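You operate a simulated robot arm through the tools that you are given. There is no shell and no other tool.

The job below is to be done with a simulated robot arm. You get a single attempt, and the scene is never put back.

TASK
Wipe the small plate clean, oil its middle with the pad and put its cover on.
Fine: take the oil from the tin; cloth and pad go back where they lay. Set down upright: orange pad. A coat counts when it lies all over at full strength: go over it till it gets no stronger. What is to be rubbed or washed off counts as gone when no trace of it is left.

It is judged by the outcome, as a careful person would: the job done as asked, and still so three seconds after it is handed in. It fails if anything else is knocked over, pushed out of place, dropped, spilled or broken. A push-on lid holds only when it is set on centred and level and pressed home; a screw cap is set on level and turned clockwise until tight. Flat cloth is picked up by pressing the open fingertips on it (5 to 10 N) and closing them slowly along it; thin cloth reads only 2 to 8 mm in the jaws.

THE ROBOT
A 7-joint arm with a two-finger parallel gripper, fixed in place. Base frame: the origin is at the foot of the arm, x ahead of it, y to its left, z up; the work surface is at about z = 0.9. Readings come in m, rad, newtons and seconds.
With the tool pointing down near the work surface it reaches from about 0.24 to 0.68 m from the base axis. Its first joint turns from -1.152 to 1.152 rad. Payload 2.4 kg.
The tool frame sits at the grasp point between the pads (the TCP): z along the fingers, y along the line on which they close. The tips reach 0.03 m beyond it. The gripper opens to 0.094 m. The fingers are 0.028 m wide and 0.01 m thick; the gripper's body (0.05 by 0.096 m) begins 0.055 m behind the TCP.
Orientation is that of the tool frame in the base frame, as a unit quaternion [w, x, y, z]. With the fingers straight down and closing along the base's y, the tool's x points along the base's -x, its y along +y and its z along -z.

THE INTERFACE
- The arm moves only by the tool drive_tool. Its argument "deltas" is a list that holds one entry, the list of rows, each a list of 7 numbers: the shift along the tool's x, y, z in m, then the turn, a rotation vector about the tool's x, y, z in rad, then the opening in per cent of the stroke, from 0 (shut) to 100 (fully open). In form: [[[tx, ty, tz, ax, ay, az, fingers], ...]]. A call has 1 to 20 rows; each row is the pose to reach, as a shift and turn from the pose commanded when the call began, along the tool's axes at that moment. Each row takes 0.2 s and may step no farther than 0.05 m and 0.15 rad from the row before; otherwise, or with a gripper value out of range, the whole call is refused. A pose out of reach is approached as far as the arm can. The call stops where the force on the tool passes 70 N (or 10 N more than at its start, if that is more) or the arm is blocked; 0.2 s more then pass. Each finger travels about 0.153 m/s and halts on what it meets, pressing with about 35 N; the grip force reading is that of the motor and also rises with nothing between the fingers. The clock runs only during rows and for 0.2 s after the last one: add rows that repeat a pose to give the fingers time. It gives the time, the measured TCP pose, the force on the tool (base axes), the opening and the grip force at its end, in the units of the frame above (readings bear some noise), with the torque about the TCP (base axes, N m) and any sound that the robot's microphone picked up.
- Cameras (640 x 400 px; columns grow to the right, rows downward): "scene" is fixed at [0.0333, 0.4685, 1.4486]; the picture's right is [-0.80, -0.60, 0.00], its down [-0.31, 0.41, -0.86] and it looks along [0.51, -0.69, -0.52] (base axes); focal length 345 px, centre (320, 200). "wrist" rides on the gripper at [0.076, 0.014, -0.103] in the tool frame; the picture's right is [-0.18, 0.98, 0.00], its down [-0.75, -0.14, -0.64] and it looks along [-0.63, -0.12, 0.77] (tool axes); focal length 243 px, centre (320, 200). There is no depth. A picture from a camera that has moved, and an enlarged one, comes with that camera's place and axes in the base frame and with its lens.
- snapshot(camera): a new picture of that camera. The clock stands still meanwhile.
- close_up(camera, box): a new picture of the part [left, top, right, bottom] of that camera's present view, enlarged. The clock stands still meanwhile.
- sign_off(): hands the job in; it is judged then, once.

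Nothing tells you positions but the pictures and the camera data. Unless the task says otherwise, let go and move clear before handing in.

The tools are called as a command line: name --argument value ..., lists and objects as JSON in quotes. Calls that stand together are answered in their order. drive_tool: Moves the arm, as the interface text tells. Its arguments: {"type":"object","properties":{"deltas":{"type":"array","items":{"type":"array","items":{"type":"array","items":{"type":"number"}}}}},"required":["deltas"]} The other tools are called the same way: snapshot (camera) takes a picture; close_up (camera, box) takes an enlarged picture of a part of a camera's view; sign_off () hands the job in.

At the start:

```text
clock: 0.0
eef_pos: [0.2927, -0.33, 1.2319]
tcp_rot: [0.0, 0.0, 1.0, 0.0]
wrist_force: [0.8, -1.1, -0.5]
wrist_torque: [0.02, 0.0, 0.01]
width: 0.0937
finger_force: 0.2
```

scene: 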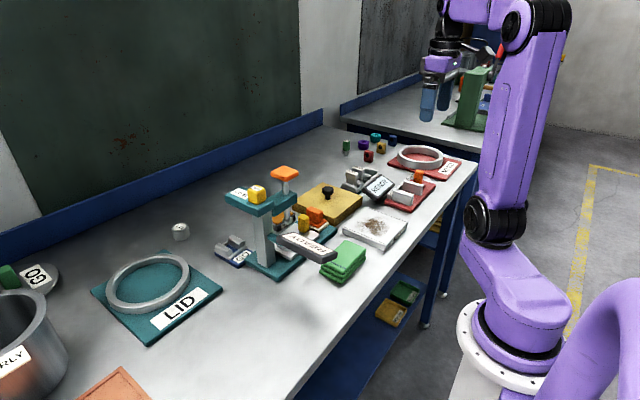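
wrist: 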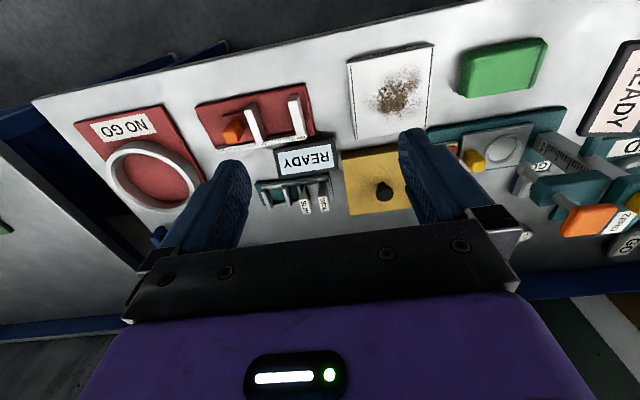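

I see a bench with many items: a dirty white plate with a brown stain, a green folded cloth, a yellow plate with a black knob (perhaps the cover), an orange pad, and a gauge stand. I'll take enlarged pictures to identify each thing before moving.

close_up --camera "scene" --box '[200, 150, 360, 290]'

close_up --camera "scene" --box '[300, 120, 480, 260]'

close_up --camera "scene" --box '[0, 200, 240, 400]'

close_up --camera "wrist" --box '[320, 20, 640, 240]'

close_up --camera "wrist" --box '[60, 60, 360, 240]'

```text
2.86 times, centred on (280, 220) of scene
camera zoom: at [0.0333, 0.4685, 1.4486], right [-0.8, -0.6, 0.0], down [-0.31, 0.41, -0.86], along [0.51, -0.69, -0.52], focal length 985 px, centre (434, 143)
```

zoom: 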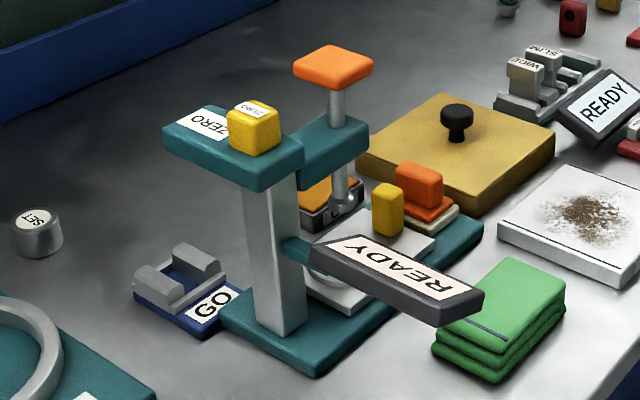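

```text
2.86 times, centred on (390, 190) of scene
camera zoom: at [0.0333, 0.4685, 1.4486], right [-0.8, -0.6, 0.0], down [-0.31, 0.41, -0.86], along [0.51, -0.69, -0.52], focal length 985 px, centre (120, 229)
```

zoom: 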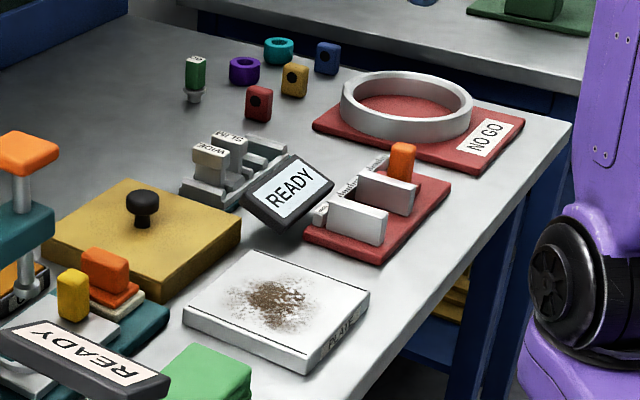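

```text
2.00 times, centred on (120, 300) of scene
camera zoom: at [0.0333, 0.4685, 1.4486], right [-0.8, -0.6, 0.0], down [-0.31, 0.41, -0.86], along [0.51, -0.69, -0.52], focal length 689 px, centre (720, 0)
```

zoom: 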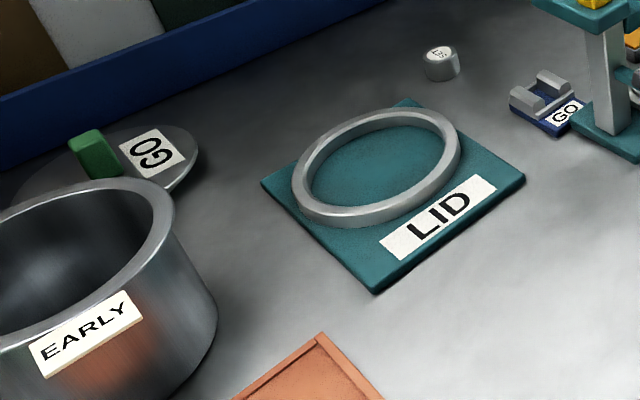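

```text
1.82 times, centred on (480, 130) of wrist
camera zoom: at [0.2177, -0.3155, 1.3336], right [0.18, 0.98, 0.0], down [0.75, -0.14, 0.64], along [0.63, -0.12, -0.77], focal length 441 px, centre (29, 327)
```

zoom: 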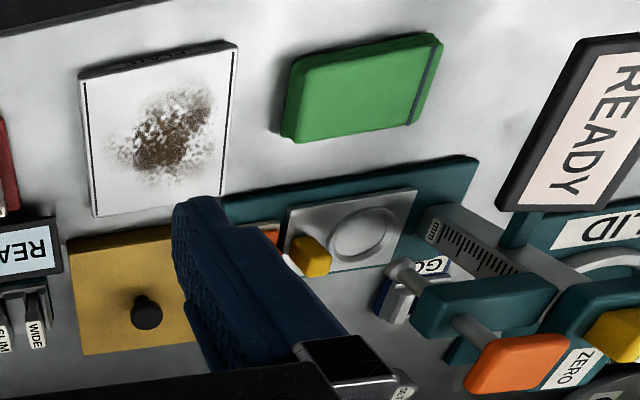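

```text
2.13 times, centred on (210, 150) of wrist
camera zoom: at [0.2177, -0.3155, 1.3336], right [0.18, 0.98, 0.0], down [0.75, -0.14, 0.64], along [0.63, -0.12, -0.77], focal length 518 px, centre (555, 307)
```

zoom: 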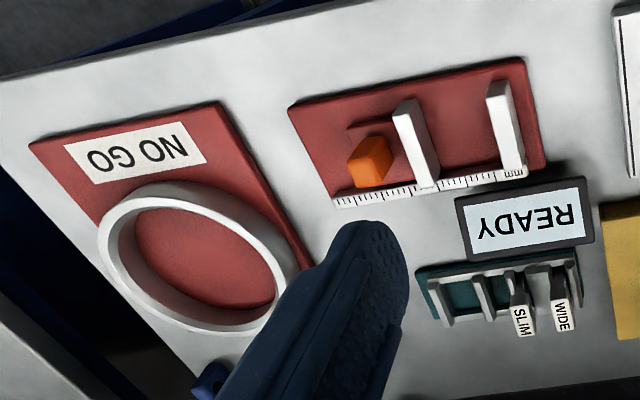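

The dirty white plate is around (0.36, -0.22), the brass cover with the black knob near (0.52, -0.24), the green cloth nearer y≈-0.08, and an orange-handled pad sits near the gauge stand. I'll move the wrist camera over for a clearer look, staying high.

drive_tool --deltas '[[[-0.007, 0.045, 0, 0, 0, 0, 100], [-0.014, 0.09, 0, 0, 0, 0, 100], [-0.02, 0.135, 0, 0, 0, 0, 100], [-0.02, 0.18, 0, 0, 0, 0, 100], [-0.02, 0.225, 0, 0, 0, 0, 100], [-0.02, 0.265, 0, 0, 0, 0, 100]]]'

snapshot --camera "wrist"

snapshot --camera "scene"

```text
clock: 1.4
eef_pos: [0.3119, -0.0644, 1.2356]
tcp_rot: [0.0, 0.001, 1.0, 0.0]
wrist_force: [0.4, 0.3, -0.9]
wrist_torque: [0.0, 0.0, 0.0]
width: 0.0939
finger_force: 0.0
```

```text
taken
camera wrist: at [0.2372, -0.05, 1.3375], right [0.19, 0.98, 0.0], down [0.75, -0.14, 0.64], along [0.63, -0.12, -0.77], focal length 243 px, centre (320, 200)
```

wrist: 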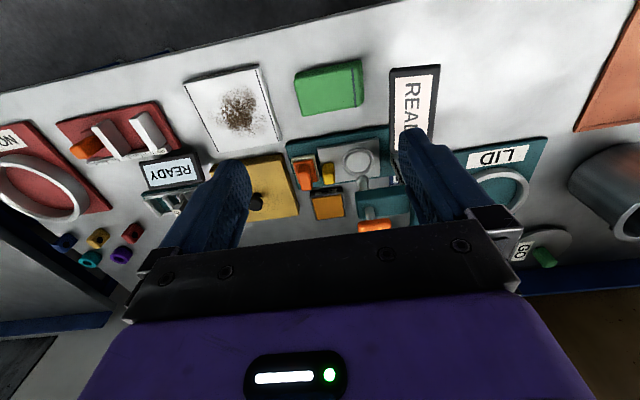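

```text
taken
```

scene: 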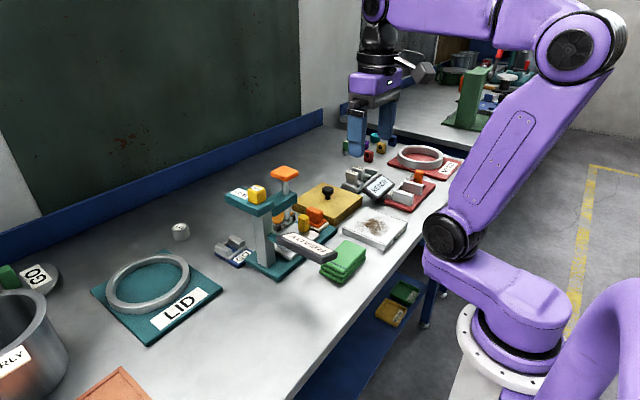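

close_up --camera "wrist" --box '[250, 120, 410, 230]'

close_up --camera "wrist" --box '[170, 50, 380, 180]'

close_up --camera "scene" --box '[270, 180, 370, 260]'

close_up --camera "scene" --box '[330, 190, 430, 260]'

```text
3.64 times, centred on (330, 175) of wrist
camera zoom: at [0.2372, -0.05, 1.3375], right [0.19, 0.98, 0.0], down [0.75, -0.14, 0.64], along [0.63, -0.12, -0.77], focal length 882 px, centre (284, 291)
```

zoom: 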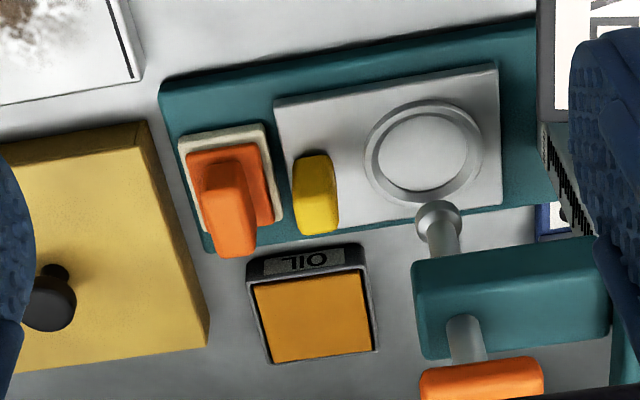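

```text
3.05 times, centred on (275, 115) of wrist
camera zoom: at [0.2372, -0.05, 1.3375], right [0.19, 0.98, 0.0], down [0.75, -0.14, 0.64], along [0.63, -0.12, -0.77], focal length 739 px, centre (457, 459)
```

zoom: 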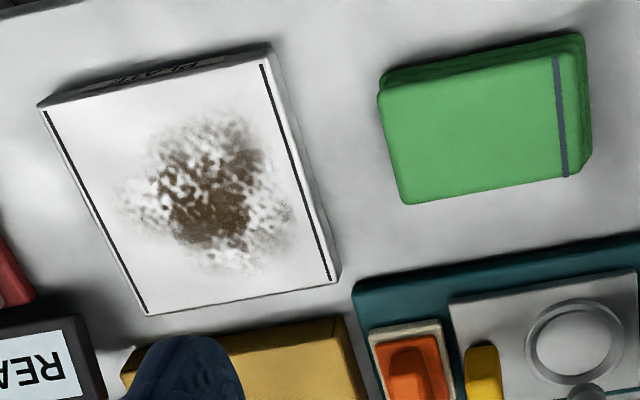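

```text
5.00 times, centred on (320, 220) of scene
camera zoom: at [0.0333, 0.4685, 1.4486], right [-0.8, -0.6, 0.0], down [-0.31, 0.41, -0.86], along [0.51, -0.69, -0.52], focal length 1723 px, centre (320, 100)
```

zoom: 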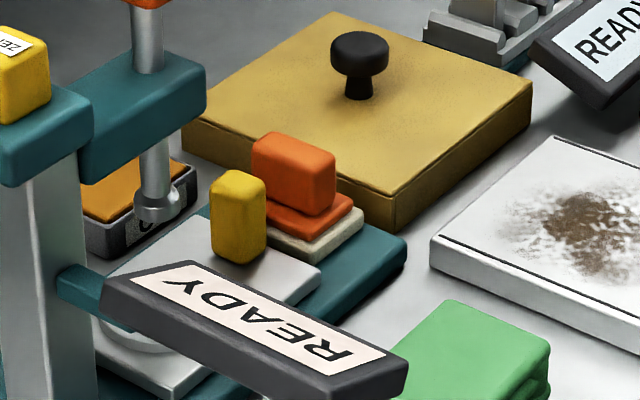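

```text
5.71 times, centred on (380, 225) of scene
camera zoom: at [0.0333, 0.4685, 1.4486], right [-0.8, -0.6, 0.0], down [-0.31, 0.41, -0.86], along [0.51, -0.69, -0.52], focal length 1970 px, centre (-23, 57)
```

zoom: 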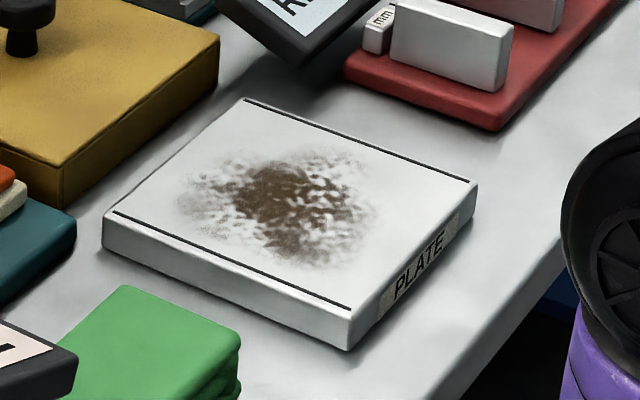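

The plate is labelled "PLATE" and dirty on top. The tin labelled "OIL" is at about (0.61, -0.10), the orange pad rests on the gauge's teal base at about (0.495, -0.126), and the folded green cloth is at about (0.36, -0.06). I'll take closer views to get dimensions.

close_up --camera "scene" --box '[305, 225, 385, 295]'

close_up --camera "scene" --box '[285, 190, 345, 230]'

close_up --camera "wrist" --box '[285, 145, 365, 195]'

close_up --camera "wrist" --box '[285, 50, 445, 150]'

```text
5.71 times, centred on (345, 260) of scene
camera zoom: at [0.0333, 0.4685, 1.4486], right [-0.8, -0.6, 0.0], down [-0.31, 0.41, -0.86], along [0.51, -0.69, -0.52], focal length 1970 px, centre (177, -143)
```

zoom: 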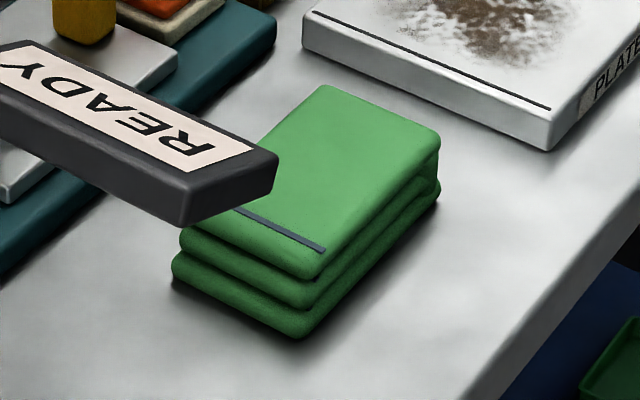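

```text
10.00 times, centred on (315, 210) of scene
camera zoom: at [0.0333, 0.4685, 1.4486], right [-0.8, -0.6, 0.0], down [-0.31, 0.41, -0.86], along [0.51, -0.69, -0.52], focal length 3447 px, centre (370, 100)
```

zoom: 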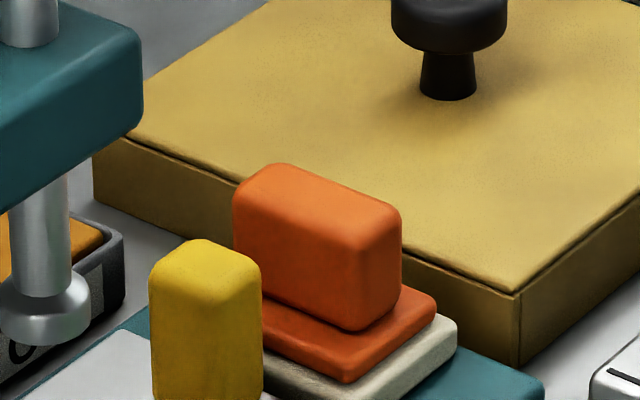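

```text
8.00 times, centred on (325, 170) of wrist
camera zoom: at [0.2372, -0.05, 1.3375], right [0.19, 0.98, 0.0], down [0.75, -0.14, 0.64], along [0.63, -0.12, -0.77], focal length 1941 px, centre (280, 440)
```

zoom: 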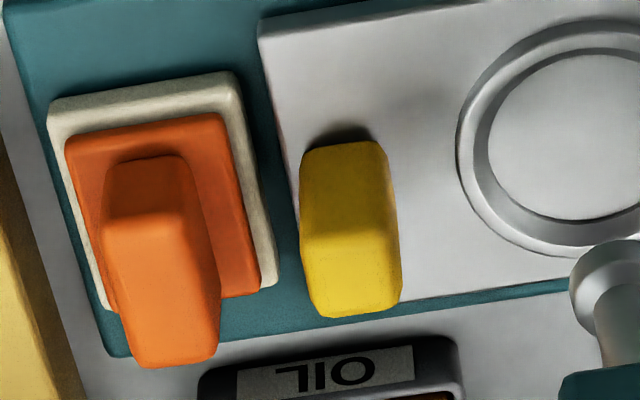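

```text
4.00 times, centred on (365, 100) of wrist
camera zoom: at [0.2372, -0.05, 1.3375], right [0.19, 0.98, 0.0], down [0.75, -0.14, 0.64], along [0.63, -0.12, -0.77], focal length 970 px, centre (140, 600)
```

zoom: 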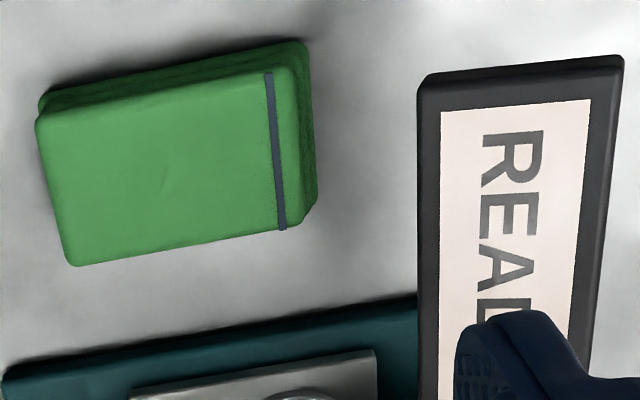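

The cloth is a folded stack about 0.06 × 0.10 × 0.024 m with its short side along x, so I will turn the gripper a quarter turn to take it by its long sides. I'll turn and move above it at a safe height first.

drive_tool --deltas '[[[-0.004, 0.001, 0.01, 0, 0, -0.1428, 100], [-0.008, 0.002, 0.02, 0, 0, -0.2856, 100], [-0.012, 0.003, 0.03, 0, 0, -0.4284, 100], [-0.016, 0.004, 0.04, 0, 0, -0.5712, 100], [-0.02, 0.005, 0.05, 0, 0, -0.714, 100], [-0.024, 0.006, 0.06, 0, 0, -0.8568, 100], [-0.028, 0.007, 0.07, 0, 0, -0.9996, 100], [-0.032, 0.007, 0.08, 0, 0, -1.1424, 100], [-0.036, 0.007, 0.09, 0, 0, -1.2852, 100], [-0.04, 0.007, 0.1, 0, 0, -1.428, 100], [-0.042, 0.007, 0.1, 0, 0, -1.5708, 100]]]'

snapshot --camera "wrist"

snapshot --camera "scene"

```text
clock: 3.8
eef_pos: [0.3557, -0.0591, 1.1301]
tcp_rot: [0.0, 0.709, -0.705, 0.0]
wrist_force: [-0.3, 0.7, 0.3]
wrist_torque: [0.02, -0.02, 0.0]
width: 0.0941
finger_force: 0.0
```

```text
taken
camera wrist: at [0.3423, -0.1339, 1.2331], right [-0.98, 0.18, 0.0], down [0.14, 0.75, 0.64], along [0.12, 0.63, -0.77], focal length 243 px, centre (320, 200)
```

wrist: 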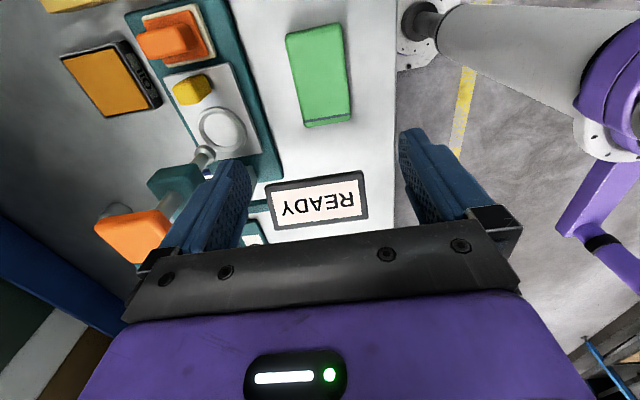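

```text
taken
```

scene: 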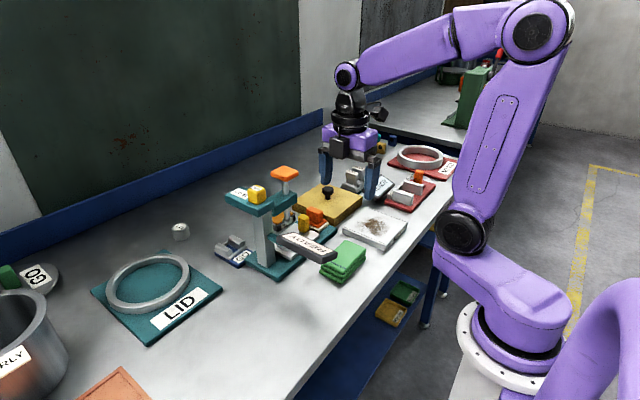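

close_up --camera "wrist" --box '[250, 10, 390, 140]'

close_up --camera "wrist" --box '[40, 0, 280, 150]'

```text
3.08 times, centred on (320, 75) of wrist
camera zoom: at [0.3423, -0.1339, 1.2331], right [-0.98, 0.18, 0.0], down [0.14, 0.75, 0.64], along [0.12, 0.63, -0.77], focal length 746 px, centre (320, 585)
```

zoom: 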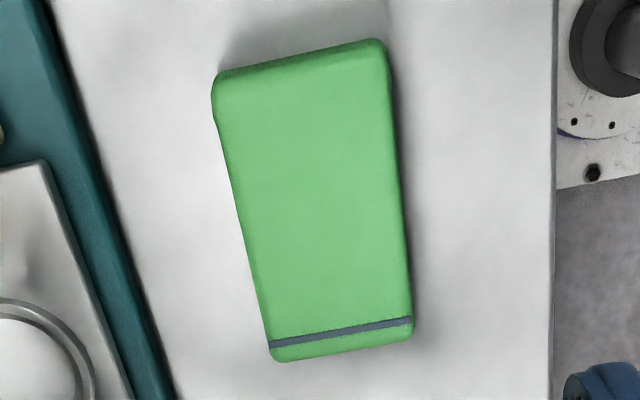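

```text
2.67 times, centred on (160, 75) of wrist
camera zoom: at [0.3423, -0.1339, 1.2331], right [-0.98, 0.18, 0.0], down [0.14, 0.75, 0.64], along [0.12, 0.63, -0.77], focal length 647 px, centre (747, 533)
```

zoom: 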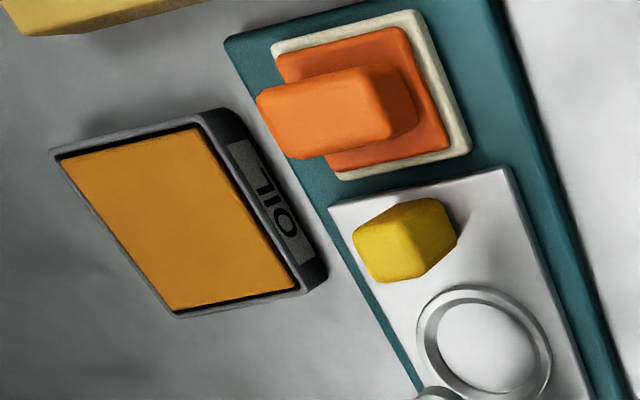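

The cloth is centred at about (0.356, -0.057), nearly square to the axes, top about 0.924. I'll lower the open fingers on either side of it, stopping about 1 cm above the table.

drive_tool --deltas '[[[-0.002, 0, 0.04, 0, 0, 0, 100], [-0.002, 0, 0.08, 0, 0, 0, 100], [-0.002, 0, 0.12, 0, 0, 0, 100], [-0.002, 0, 0.15, 0, 0, 0, 100], [-0.002, 0, 0.17, 0, 0, 0, 100], [-0.002, 0, 0.185, 0, 0, 0, 100], [-0.002, 0, 0.19, 0, 0, 0, 100], [-0.002, 0, 0.19, 0, 0, 0, 100]]]'

snapshot --camera "wrist"

close_up --camera "scene" --box '[270, 160, 430, 300]'

```text
clock: 5.6
eef_pos: [0.3565, -0.0573, 0.9399]
tcp_rot: [-0.001, -0.707, 0.707, 0.0]
wrist_force: [0.3, 0.5, -0.6]
wrist_torque: [0.02, 0.02, 0.02]
width: 0.0939
finger_force: 0.0
```

```text
taken
camera wrist: at [0.3428, -0.1324, 1.0426], right [-0.98, 0.18, 0.0], down [0.14, 0.75, 0.64], along [0.12, 0.63, -0.77], focal length 243 px, centre (320, 200)
```

wrist: 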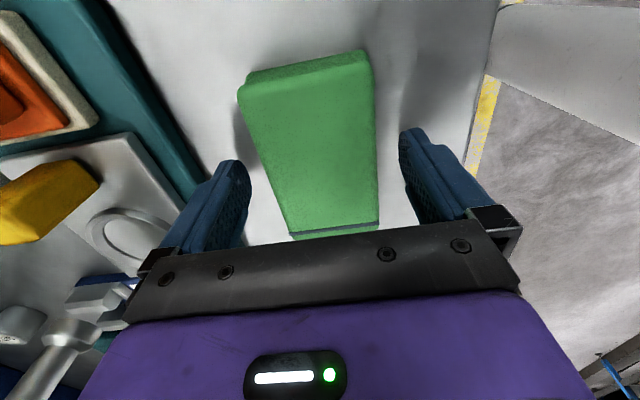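

```text
2.86 times, centred on (350, 230) of scene
camera zoom: at [0.0333, 0.4685, 1.4486], right [-0.8, -0.6, 0.0], down [-0.31, 0.41, -0.86], along [0.51, -0.69, -0.52], focal length 985 px, centre (234, 114)
```

zoom: 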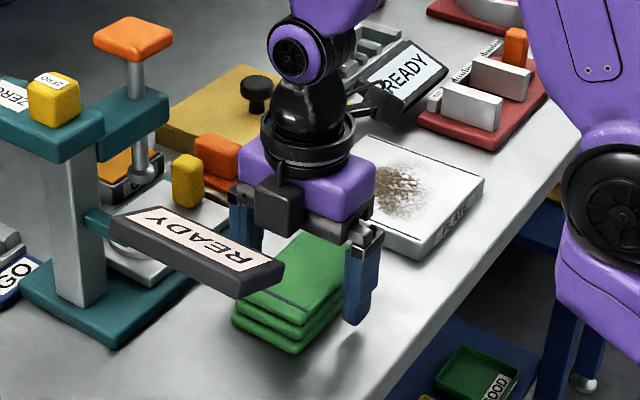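

The fingers straddle the cloth cleanly. I'll close slowly on its long sides.

drive_tool --deltas '[[[0, 0, 0.001, 0, 0, 0, 90], [0, 0, 0.001, 0, 0, 0, 82], [0, 0, 0.001, 0, 0, 0, 75], [0, 0, 0.001, 0, 0, 0, 70], [0, 0, 0.001, 0, 0, 0, 65], [0, 0, 0.001, 0, 0, 0, 60], [0, 0, 0.001, 0, 0, 0, 55], [0, 0, 0.001, 0, 0, 0, 50], [0, 0, 0.001, 0, 0, 0, 50]]]'

snapshot --camera "wrist"

```text
clock: 7.6
eef_pos: [0.3561, -0.056, 0.9387]
tcp_rot: [0.001, 0.708, -0.707, 0.0]
wrist_force: [-1.0, 0.5, 7.4]
wrist_torque: [0.01, 0.06, -0.01]
width: 0.0637
finger_force: 34.9
```

```text
taken
camera wrist: at [0.3422, -0.1321, 1.042], right [-0.98, 0.18, 0.0], down [0.14, 0.75, 0.64], along [0.12, 0.63, -0.77], focal length 243 px, centre (320, 200)
```

wrist: 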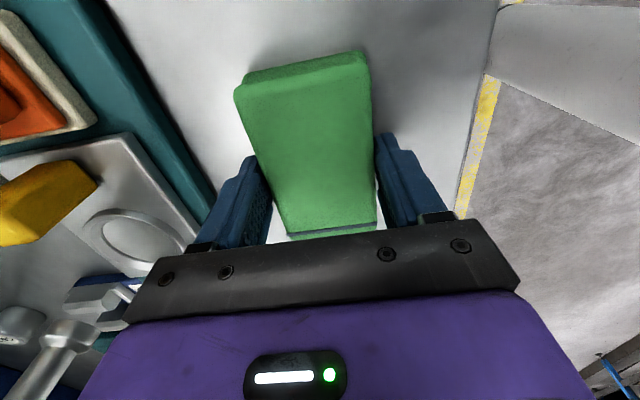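

The cloth is held (0.064 m wide, firm grip). I'll lift it straight up and carry it over the plate.

drive_tool --deltas '[[[0, 0, -0.01, 0, 0, 0, 50], [0, 0, -0.03, 0, 0, 0, 50], [0, 0, -0.06, 0, 0, 0, 50], [0.04, 0, -0.07, 0, 0, 0, 50], [0.08, 0, -0.07, 0, 0, 0, 50], [0.12, 0, -0.07, 0, 0, 0, 50], [0.15, -0.003, -0.07, 0, 0, 0, 50], [0.162, -0.005, -0.07, 0, 0, 0, 50], [0.162, -0.005, -0.07, 0, 0, 0, 50]]]'

snapshot --camera "wrist"

snapshot --camera "scene"

```text
clock: 9.6
eef_pos: [0.3605, -0.2207, 1.0107]
tcp_rot: [0.0, 0.707, -0.707, 0.0]
wrist_force: [0.1, -0.4, -0.6]
wrist_torque: [-0.01, 0.01, -0.03]
width: 0.0637
finger_force: 35.2
```

```text
taken
camera wrist: at [0.3468, -0.296, 1.1126], right [-0.98, 0.18, 0.0], down [0.14, 0.75, 0.64], along [0.12, 0.63, -0.77], focal length 243 px, centre (320, 200)
```

wrist: 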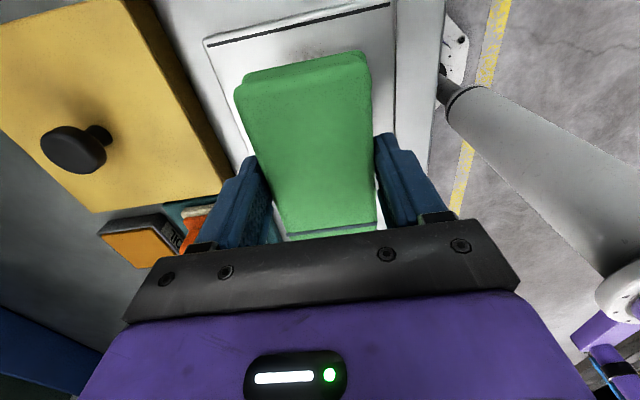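

```text
taken
```

scene: 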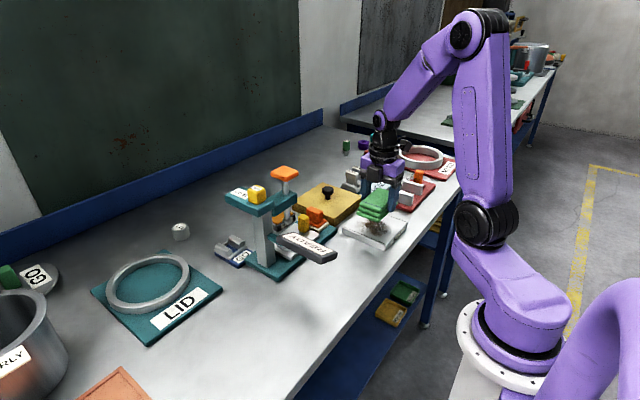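

Cloth is above the plate. I'll lower it gradually to just touch.

drive_tool --deltas '[[[0, 0, 0.02, 0, 0, 0, 50], [0, 0, 0.035, 0, 0, 0, 50], [0, 0, 0.043, 0, 0, 0, 50], [0, 0, 0.046, 0, 0, 0, 50], [0, 0, 0.048, 0, 0, 0, 50]]]'

```text
clock: 10.8
eef_pos: [0.3604, -0.2186, 0.9632]
tcp_rot: [0.0, 0.708, -0.707, 0.0]
wrist_force: [0.0, 1.0, -0.5]
wrist_torque: [0.0, 0.02, -0.01]
width: 0.0636
finger_force: 35.4
```

drive_tool --deltas '[[[0, 0, 0.001, 0, 0, 0, 50], [0, 0, 0.002, 0, 0, 0, 50], [0, 0, 0.002, 0, 0, 0, 50]]]'

```text
clock: 11.6
eef_pos: [0.3603, -0.2181, 0.96]
tcp_rot: [0.0, 0.708, -0.706, 0.0]
wrist_force: [0.9, -0.7, -1.0]
wrist_torque: [-0.01, 0.01, -0.01]
width: 0.064
finger_force: 35.2
```

drive_tool --deltas '[[[0, 0, 0.001, 0, 0, 0, 50], [0, 0, 0.002, 0, 0, 0, 50], [0, 0, 0.002, 0, 0, 0, 50]]]'

```text
clock: 12.4
eef_pos: [0.3604, -0.217, 0.9602]
tcp_rot: [0.001, -0.707, 0.707, -0.002]
wrist_force: [-2.0, 0.4, 28.2]
wrist_torque: [0.29, 0.4, 0.03]
width: 0.0637
finger_force: 34.7
```

Contact found at about TCP z 0.960; 28 N is more than needed, so I'll ease up 1 mm and make a first short wiping stroke to see the forces.

drive_tool --deltas '[[[0, 0, -0.001, 0, 0, 0, 50], [0, 0.01, -0.001, 0, 0, 0, 50], [0, 0.02, -0.001, 0, 0, 0, 50], [0, 0.03, -0.001, 0, 0, 0, 50], [0, 0.03, -0.001, 0, 0, 0, 50]]]'

```text
clock: 13.6
eef_pos: [0.3324, -0.2204, 0.9594]
tcp_rot: [0.001, -0.706, 0.708, -0.002]
wrist_force: [11.0, 0.9, 22.2]
wrist_torque: [0.0, -0.1, 0.0]
width: 0.064
finger_force: 35.4
```

drive_tool --deltas '[[[0, 0, -0.0007, 0, 0, 0, 50], [0, 0, -0.0007, 0, 0, 0, 50]]]'

snapshot --camera "wrist"

close_up --camera "scene" --box '[320, 150, 440, 260]'

```text
clock: 14.2
eef_pos: [0.3289, -0.218, 0.9599]
tcp_rot: [0.0, -0.706, 0.708, 0.002]
wrist_force: [1.6, -1.3, 4.1]
wrist_torque: [-0.28, -0.23, 0.01]
width: 0.0639
finger_force: 35.0
```

```text
taken
camera wrist: at [0.3157, -0.2952, 1.0621], right [-0.98, 0.19, 0.0], down [0.14, 0.75, 0.64], along [0.12, 0.63, -0.77], focal length 243 px, centre (320, 200)
```

wrist: 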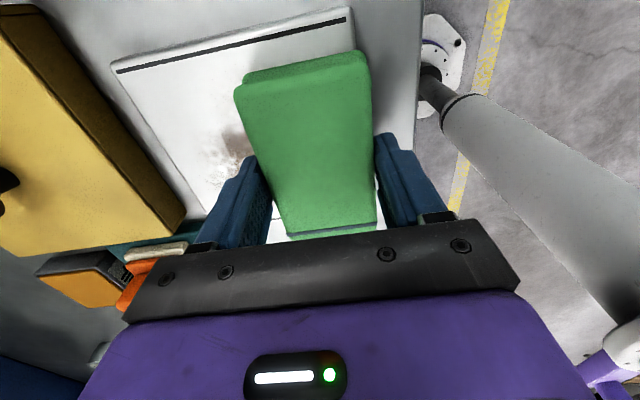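

```text
3.64 times, centred on (380, 205) of scene
camera zoom: at [0.0333, 0.4685, 1.4486], right [-0.8, -0.6, 0.0], down [-0.31, 0.41, -0.86], along [0.51, -0.69, -0.52], focal length 1253 px, centre (102, 182)
```

zoom: 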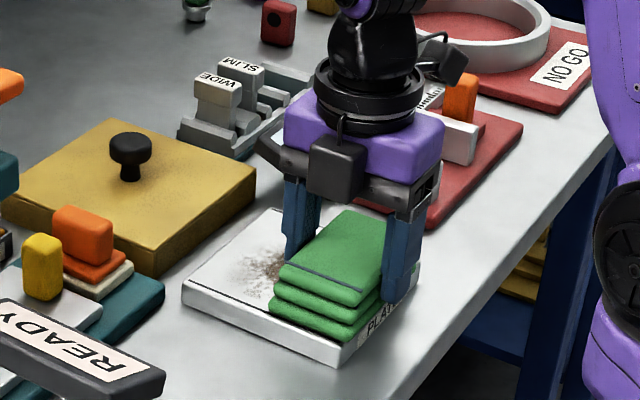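

The stain is coming off under the cloth and the plate has not moved. I'll sweep the cloth across the whole top at this light pressure.

drive_tool --deltas '[[[0, -0.015, 0.0002, 0, 0, 0, 50], [0, -0.03, 0.0002, 0, 0, 0, 50], [0, -0.045, 0.0002, 0, 0, 0, 50], [0, -0.06, 0.0002, 0, 0, 0, 50], [0, -0.065, 0.0002, 0, 0, 0, 50], [-0.012, -0.065, 0.0002, 0, 0, 0, 50], [-0.012, -0.05, 0.0002, 0, 0, 0, 50], [-0.012, -0.035, 0.0002, 0, 0, 0, 50], [-0.012, -0.02, 0.0002, 0, 0, 0, 50], [-0.012, -0.005, 0.0002, 0, 0, 0, 50], [0, 0, 0.0002, 0, 0, 0, 50], [0.012, 0, 0.0002, 0, 0, 0, 50], [0.012, -0.015, 0.0002, 0, 0, 0, 50], [0.012, -0.03, 0.0002, 0, 0, 0, 50], [0.012, -0.045, 0.0002, 0, 0, 0, 50], [0.012, -0.06, 0.0002, 0, 0, 0, 50], [0.012, -0.065, 0.0002, 0, 0, 0, 50]]]'

snapshot --camera "wrist"

close_up --camera "scene" --box '[320, 150, 440, 260]'

```text
clock: 17.8
eef_pos: [0.3942, -0.2289, 0.9592]
tcp_rot: [0.0, 0.707, -0.707, 0.0]
wrist_force: [-16.4, -1.3, 41.0]
wrist_torque: [-0.05, 0.5, 0.01]
width: 0.0637
finger_force: 34.9
```

```text
taken
camera wrist: at [0.3805, -0.3058, 1.0617], right [-0.98, 0.18, 0.0], down [0.14, 0.75, 0.64], along [0.12, 0.63, -0.77], focal length 243 px, centre (320, 200)
```

wrist: 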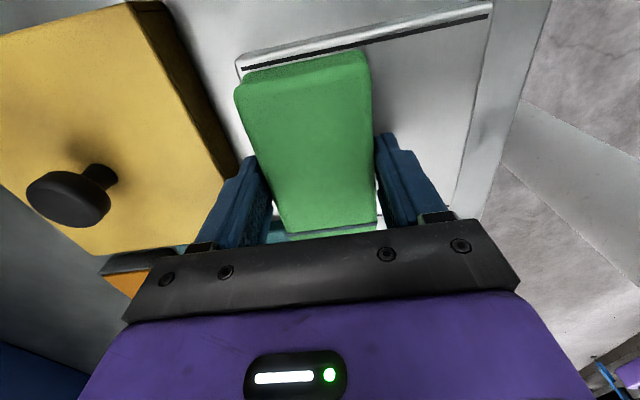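

```text
3.64 times, centred on (380, 205) of scene
camera zoom: at [0.0323, 0.4688, 1.4485], right [-0.8, -0.6, 0.0], down [-0.31, 0.41, -0.86], along [0.51, -0.69, -0.52], focal length 1253 px, centre (102, 182)
```

zoom: 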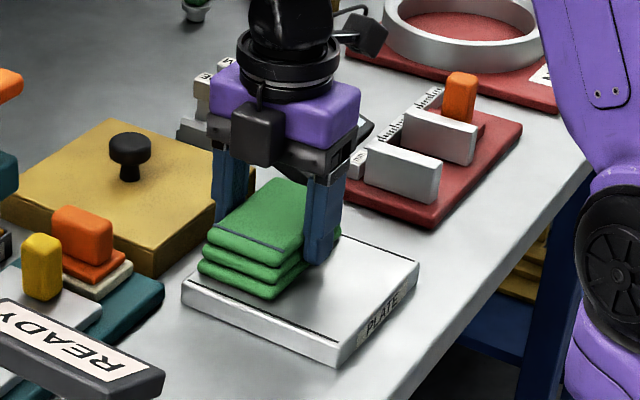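

The upper half already looks clean, but pressure grew at this end. I'll ease off and check.

drive_tool --deltas '[[[0, 0, -0.0012, 0, 0, 0, 50], [0, 0, -0.0012, 0, 0, 0, 50]]]'

```text
clock: 18.4
eef_pos: [0.3961, -0.2289, 0.9594]
tcp_rot: [-0.001, 0.708, -0.706, 0.001]
wrist_force: [-0.8, -1.8, 3.2]
wrist_torque: [-0.03, 0.1, -0.01]
width: 0.0639
finger_force: 34.8
```

drive_tool --deltas '[[[0, 0.01, 0.0002, 0, 0, 0, 50], [0, 0.02, 0.0004, 0, 0, 0, 50], [0, 0.03, 0.0006, 0, 0, 0, 50], [0, 0.04, 0.0008, 0, 0, 0, 50], [0, 0.05, 0.001, 0, 0, 0, 50], [0, 0.06, 0.001, 0, 0, 0, 50], [0, 0.067, 0.001, 0, 0, 0, 50], [-0.012, 0.067, 0.001, 0, 0, 0, 50], [-0.024, 0.067, 0.001, 0, 0, 0, 50], [-0.026, 0.06, 0.001, 0, 0, 0, 50], [-0.026, 0.05, 0.001, 0, 0, 0, 50], [-0.026, 0.04, 0.0008, 0, 0, 0, 50], [-0.026, 0.03, 0.0006, 0, 0, 0, 50], [-0.026, 0.02, 0.0004, 0, 0, 0, 50], [-0.026, 0.01, 0.0002, 0, 0, 0, 50], [-0.026, 0, 0, 0, 0, 0, 50]]]'

snapshot --camera "wrist"

close_up --camera "scene" --box '[320, 150, 440, 260]'

```text
clock: 21.8
eef_pos: [0.3942, -0.2037, 0.9605]
tcp_rot: [0.0, 0.707, -0.707, 0.0]
wrist_force: [0.4, 0.6, -1.1]
wrist_torque: [0.01, -0.01, 0.01]
width: 0.064
finger_force: 35.2
```

```text
taken
camera wrist: at [0.3806, -0.2799, 1.0631], right [-0.98, 0.18, 0.0], down [0.14, 0.75, 0.64], along [0.12, 0.63, -0.77], focal length 243 px, centre (320, 200)
```

wrist: 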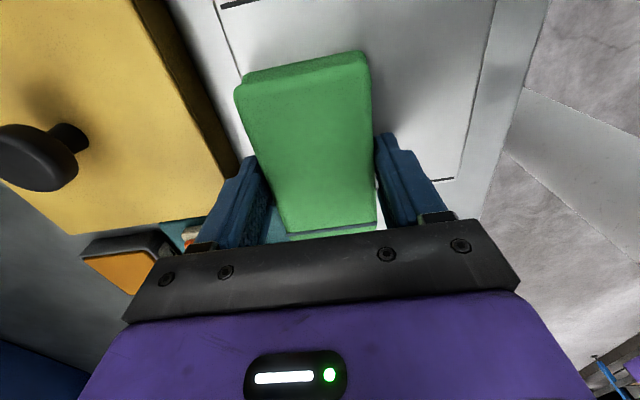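

```text
3.64 times, centred on (380, 205) of scene
camera zoom: at [0.0333, 0.4685, 1.4486], right [-0.8, -0.6, 0.0], down [-0.31, 0.41, -0.86], along [0.51, -0.69, -0.52], focal length 1253 px, centre (102, 182)
```

zoom: 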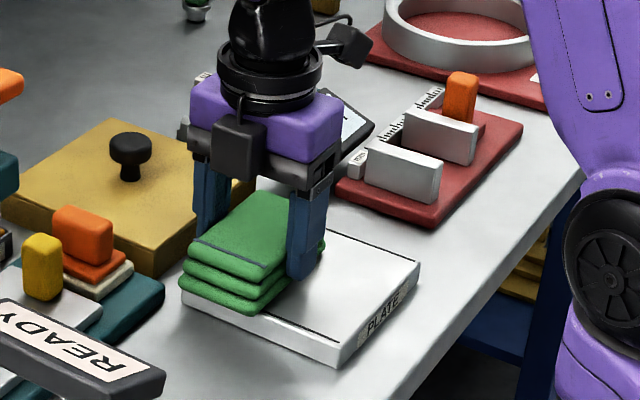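

I'll lift the cloth clear and inspect the plate.

drive_tool --deltas '[[[0, 0, -0.02, 0, 0, 0, 50], [0, 0.01, -0.06, 0, 0, 0, 50], [-0.04, 0.02, -0.1, 0, 0, 0, 50], [-0.08, 0.03, -0.13, 0, 0, 0, 50], [-0.11, 0.035, -0.14, 0, 0, 0, 50], [-0.11, 0.035, -0.14, 0, 0, 0, 50]]]'

close_up --camera "scene" --box '[325, 190, 425, 260]'

snapshot --camera "scene"

snapshot --camera "wrist"

```text
refused: row 3 steps farther than a row can; nothing moved
```

```text
5.71 times, centred on (375, 225) of scene
camera zoom: at [0.0333, 0.4685, 1.4486], right [-0.8, -0.6, 0.0], down [-0.31, 0.41, -0.86], along [0.51, -0.69, -0.52], focal length 1970 px, centre (6, 57)
```

zoom: 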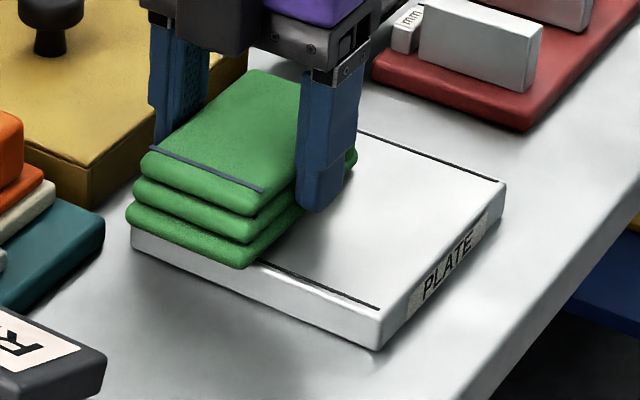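

```text
taken
```

scene: 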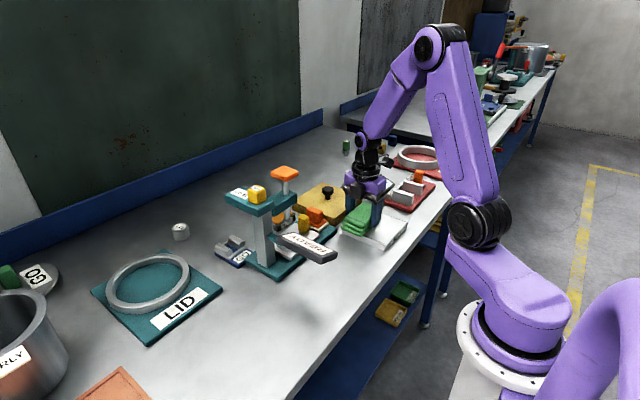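

```text
taken
camera wrist: at [0.3806, -0.2799, 1.0631], right [-0.98, 0.18, 0.0], down [0.14, 0.75, 0.64], along [0.12, 0.63, -0.77], focal length 243 px, centre (320, 200)
```

wrist: 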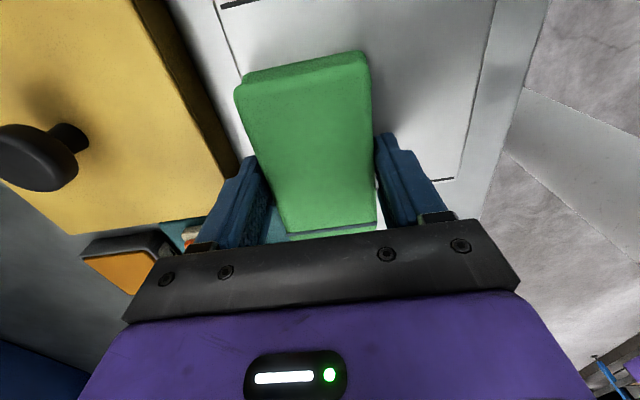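

The step was refused as too long, so nothing moved. I'll repeat with shorter steps.

drive_tool --deltas '[[[0, 0, -0.02, 0, 0, 0, 50], [0, 0.01, -0.055, 0, 0, 0, 50], [-0.025, 0.02, -0.09, 0, 0, 0, 50], [-0.055, 0.025, -0.12, 0, 0, 0, 50], [-0.09, 0.03, -0.14, 0, 0, 0, 50], [-0.125, 0.035, -0.15, 0, 0, 0, 50], [-0.15, 0.035, -0.15, 0, 0, 0, 50], [-0.15, 0.035, -0.15, 0, 0, 0, 50]]]'

close_up --camera "scene" --box '[325, 190, 425, 260]'

snapshot --camera "scene"

snapshot --camera "wrist"

```text
clock: 23.6
eef_pos: [0.3608, -0.054, 1.1088]
tcp_rot: [0.0, -0.707, 0.707, 0.0]
wrist_force: [-0.2, -0.8, -0.7]
wrist_torque: [-0.01, 0.04, 0.02]
width: 0.0637
finger_force: 34.7
```

```text
5.71 times, centred on (375, 225) of scene
camera zoom: at [0.0333, 0.4685, 1.4486], right [-0.8, -0.6, 0.0], down [-0.31, 0.41, -0.86], along [0.51, -0.69, -0.52], focal length 1970 px, centre (6, 57)
```

zoom: 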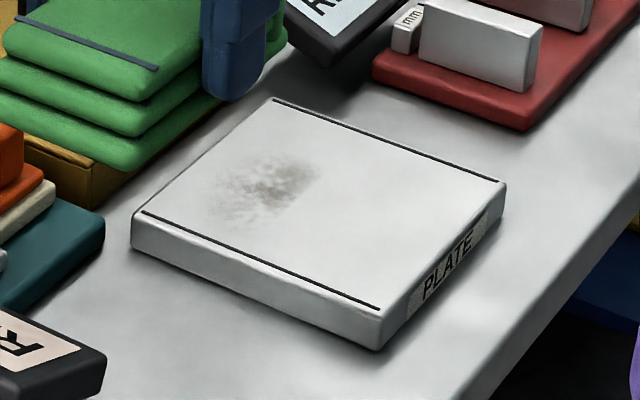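

```text
taken
```

scene: 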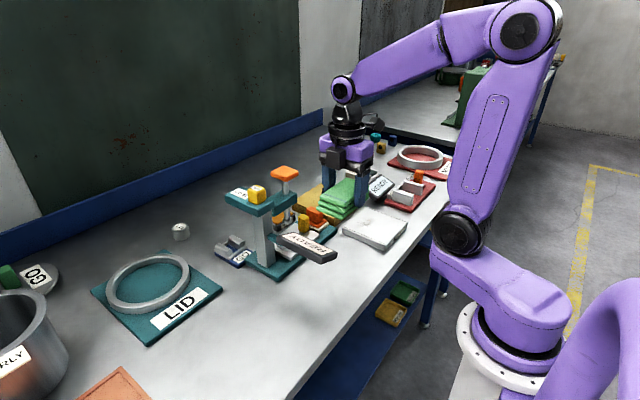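

```text
taken
camera wrist: at [0.3458, -0.1296, 1.212], right [-0.98, 0.18, 0.0], down [0.14, 0.75, 0.64], along [0.12, 0.63, -0.77], focal length 243 px, centre (320, 200)
```

wrist: 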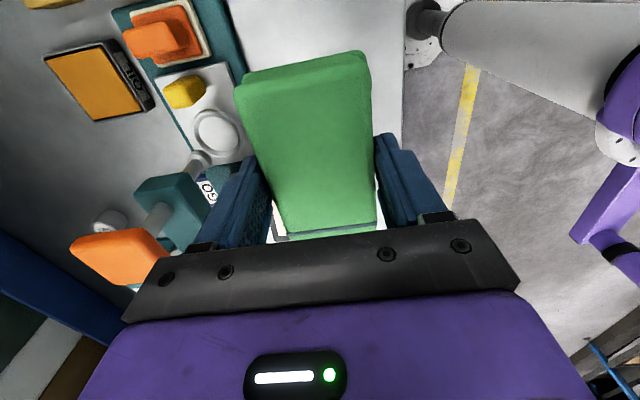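

Plate hasn't moved; a faint patch remains around (0.38, -0.207). I'll go back and rub that area more, with moderate pressure.

drive_tool --deltas '[[[0.03, 0, 0.02, 0, 0, 0, 50], [0.07, -0.01, 0.04, 0, 0, 0, 50], [0.105, -0.02, 0.06, 0, 0, 0, 50], [0.135, -0.025, 0.09, 0, 0, 0, 50], [0.152, -0.025, 0.12, 0, 0, 0, 50], [0.152, -0.025, 0.14, 0, 0, 0, 50], [0.152, -0.025, 0.147, 0, 0, 0, 50], [0.152, -0.025, 0.1502, 0, 0, 0, 50], [0.152, -0.025, 0.1506, 0, 0, 0, 50], [0.152, -0.025, 0.1506, 0, 0, 0, 50]]]'

```text
clock: 25.8
eef_pos: [0.3869, -0.2053, 0.9627]
tcp_rot: [0.0, -0.707, 0.708, 0.0]
wrist_force: [0.8, -0.3, 0.2]
wrist_torque: [0.01, 0.0, 0.04]
width: 0.0638
finger_force: 34.7
```

drive_tool --deltas '[[[0, 0, 0.0006, 0, 0, 0, 50], [0, 0, 0.0012, 0, 0, 0, 50], [0, 0, 0.0012, 0, 0, 0, 50]]]'

```text
clock: 26.6
eef_pos: [0.3848, -0.2065, 0.9601]
tcp_rot: [0.0, 0.707, -0.707, 0.0]
wrist_force: [-0.4, -1.3, 0.7]
wrist_torque: [-0.02, -0.02, -0.01]
width: 0.0638
finger_force: 35.2
```

drive_tool --deltas '[[[0, 0, 0.0005, 0, 0, 0, 50], [0, 0, 0.001, 0, 0, 0, 50], [0, 0, 0.001, 0, 0, 0, 50]]]'

```text
clock: 27.4
eef_pos: [0.3861, -0.2067, 0.96]
tcp_rot: [0.0, 0.708, -0.707, 0.001]
wrist_force: [-1.5, 4.4, 26.6]
wrist_torque: [0.25, 0.32, -0.02]
width: 0.0638
finger_force: 35.0
```

Contact again. Now rubbing back and forth over the remaining patch.

drive_tool --deltas '[[[0, -0.01, -0.0003, 0, 0, 0, 50], [0, 0.005, -0.0003, 0, 0, 0, 50], [0, 0.02, -0.0003, 0, 0, 0, 50], [0, 0.035, -0.0003, 0, 0, 0, 50], [-0.012, 0.035, -0.0003, 0, 0, 0, 50], [-0.012, 0.02, -0.0003, 0, 0, 0, 50], [-0.012, 0.005, -0.0003, 0, 0, 0, 50], [-0.012, -0.01, -0.0003, 0, 0, 0, 50], [0, -0.01, -0.0003, 0, 0, 0, 50], [0.012, -0.01, -0.0003, 0, 0, 0, 50], [0.024, -0.01, -0.0003, 0, 0, 0, 50], [0.024, 0.005, -0.0003, 0, 0, 0, 50], [0.024, 0.02, -0.0003, 0, 0, 0, 50], [0.024, 0.035, -0.0003, 0, 0, 0, 50], [0.012, 0.035, -0.0003, 0, 0, 0, 50], [0.012, 0.02, -0.0003, 0, 0, 0, 50], [0.012, 0.005, -0.0003, 0, 0, 0, 50], [0.012, -0.01, -0.0003, 0, 0, 0, 50]]]'

close_up --camera "scene" --box '[325, 190, 425, 260]'

```text
clock: 28.8
eef_pos: [0.3591, -0.1948, 0.9592]
tcp_rot: [-0.002, -0.705, 0.71, 0.003]
wrist_force: [-4.3, 3.2, 18.4]
wrist_torque: [0.01, -0.45, 0.04]
width: 0.064
finger_force: 35.1
stopped in row 7: the force on the tool passed its limit at 74 N (the readings are from after the stop); the commanded pose is now the measured one
```

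```text
5.71 times, centred on (375, 225) of scene
camera zoom: at [0.0329, 0.4687, 1.4485], right [-0.8, -0.6, 0.0], down [-0.31, 0.41, -0.86], along [0.51, -0.69, -0.52], focal length 1970 px, centre (6, 57)
```

zoom: 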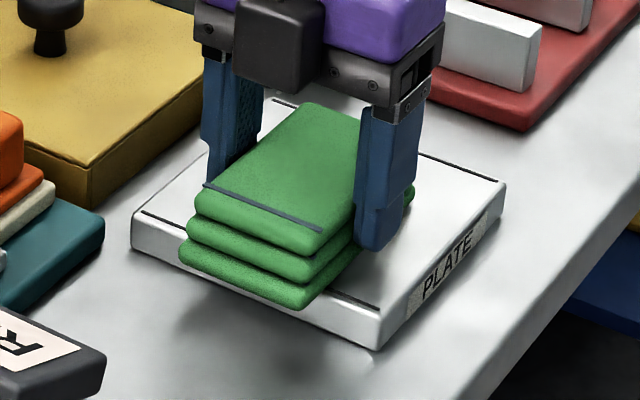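

That stroke built up too much force (74 N), so I'll go slower and lighter. First raise a little and check that the plate and cloth are still in place.

drive_tool --deltas '[[[0, 0, -0.0005, 0, 0, 0, 50], [0, 0, -0.0005, 0, 0, 0, 50]]]'

snapshot --camera "wrist"

```text
clock: 29.4
eef_pos: [0.3595, -0.1955, 0.9584]
tcp_rot: [-0.002, -0.705, 0.709, 0.003]
wrist_force: [-3.5, 0.9, 19.5]
wrist_torque: [-0.04, -0.49, 0.05]
width: 0.0639
finger_force: 35.0
```

```text
taken
camera wrist: at [0.3469, -0.2711, 1.0618], right [-0.98, 0.19, 0.01], down [0.15, 0.75, 0.64], along [0.12, 0.63, -0.77], focal length 243 px, centre (320, 200)
```

wrist: 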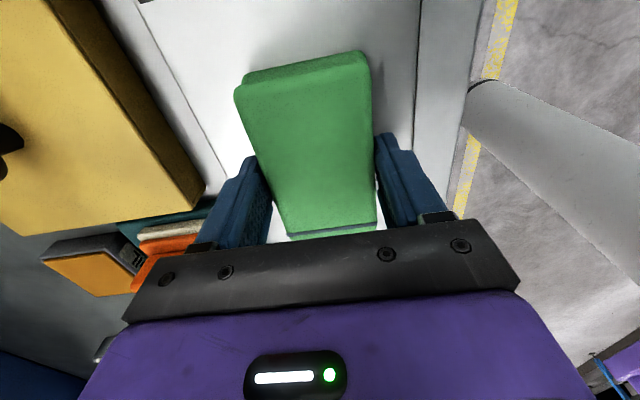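

drive_tool --deltas '[[[0, 0, -0.001, 0.006, 0.001, -0.005, 50], [0, 0, -0.001, 0.006, 0.001, -0.005, 50], [0, 0, -0.001, 0.006, 0.001, -0.005, 50]]]'

```text
clock: 30.2
eef_pos: [0.3589, -0.1959, 0.9606]
tcp_rot: [0.0, -0.707, 0.708, 0.001]
wrist_force: [0.9, -0.3, 0.2]
wrist_torque: [-0.01, 0.03, -0.03]
width: 0.0638
finger_force: 34.7
```

drive_tool --deltas '[[[0, 0, 0.0005, 0, 0, 0, 50], [0, 0, 0.001, 0, 0, 0, 50], [0, 0, 0.001, 0, 0, 0, 50]]]'

```text
clock: 31.0
eef_pos: [0.3602, -0.1946, 0.9597]
tcp_rot: [0.0, -0.707, 0.707, 0.001]
wrist_force: [-3.5, -0.4, 15.6]
wrist_torque: [0.06, 0.08, -0.02]
width: 0.0639
finger_force: 34.8
```

drive_tool --deltas '[[[0.002, -0.005, 0, 0, 0, 0, 50], [0.004, -0.01, 0, 0, 0, 0, 50], [0.006, -0.015, 0, 0, 0, 0, 50], [0.008, -0.02, 0, 0, 0, 0, 50], [0.01, -0.025, 0, 0, 0, 0, 50], [0.012, -0.03, 0, 0, 0, 0, 50]]]'

```text
clock: 32.4
eef_pos: [0.3896, -0.2063, 0.9588]
tcp_rot: [0.001, 0.707, -0.707, -0.003]
wrist_force: [-12.0, 4.7, 29.1]
wrist_torque: [0.07, 0.13, -0.04]
width: 0.0638
finger_force: 34.9
```

drive_tool --deltas '[[[0, 0.006, -0.0002, 0, 0, 0, 50], [0, 0.012, -0.0002, 0, 0, 0, 50], [0, 0.018, -0.0002, 0, 0, 0, 50], [0, 0.024, -0.0002, 0, 0, 0, 50], [0, 0.03, -0.0002, 0, 0, 0, 50]]]'

```text
clock: 33.6
eef_pos: [0.3626, -0.2076, 0.9597]
tcp_rot: [-0.001, 0.707, -0.707, 0.004]
wrist_force: [16.8, 1.8, 38.4]
wrist_torque: [0.51, 0.45, -0.22]
width: 0.0638
finger_force: 35.3
```

drive_tool --deltas '[[[0, -0.006, -0.0008, 0, 0, 0, 50], [0, -0.012, -0.0008, 0, 0, 0, 50], [0, -0.018, -0.0008, 0, 0, 0, 50], [0, -0.024, -0.0008, 0, 0, 0, 50], [0, -0.03, -0.0008, 0, 0, 0, 50], [0, -0.024, -0.0008, 0, 0, 0, 50], [0, -0.018, -0.0008, 0, 0, 0, 50], [0, -0.012, -0.0008, 0, 0, 0, 50], [0, -0.006, -0.0008, 0, 0, 0, 50], [0, 0, -0.0008, 0, 0, 0, 50]]]'

```text
clock: 35.8
eef_pos: [0.3603, -0.2075, 0.9601]
tcp_rot: [0.0, 0.708, -0.707, -0.002]
wrist_force: [-0.2, 0.3, -0.4]
wrist_torque: [-0.01, 0.0, 0.0]
width: 0.0641
finger_force: 35.5
```

drive_tool --deltas '[[[0, 0, 0.0007, 0, 0, 0, 50], [0, -0.006, 0.0007, 0, 0, 0, 50], [0, -0.012, 0.0007, 0, 0, 0, 50], [0, -0.018, 0.0007, 0, 0, 0, 50], [0, -0.024, 0.0007, 0, 0, 0, 50], [0, -0.03, 0.0007, 0, 0, 0, 50], [0, -0.033, 0.0007, 0, 0, 0, 50]]]'

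```text
clock: 37.4
eef_pos: [0.3926, -0.2078, 0.9599]
tcp_rot: [0.0, -0.707, 0.707, 0.001]
wrist_force: [-0.1, 0.4, -1.7]
wrist_torque: [-0.04, 0.01, 0.02]
width: 0.0637
finger_force: 35.0
```

drive_tool --deltas '[[[0, 0, 0.0005, 0, 0, 0, 50], [0, 0, 0.001, 0, 0, 0, 50], [0, 0.006, 0.001, 0, 0, 0, 50], [0, 0.012, 0.001, 0, 0, 0, 50], [0, 0.018, 0.001, 0, 0, 0, 50], [0, 0.024, 0.001, 0, 0, 0, 50], [0, 0.03, 0.001, 0, 0, 0, 50]]]'

```text
clock: 39.0
eef_pos: [0.3646, -0.2082, 0.9598]
tcp_rot: [-0.001, 0.707, -0.707, 0.001]
wrist_force: [6.8, 0.2, 15.9]
wrist_torque: [0.25, 0.08, -0.15]
width: 0.064
finger_force: 34.9
```

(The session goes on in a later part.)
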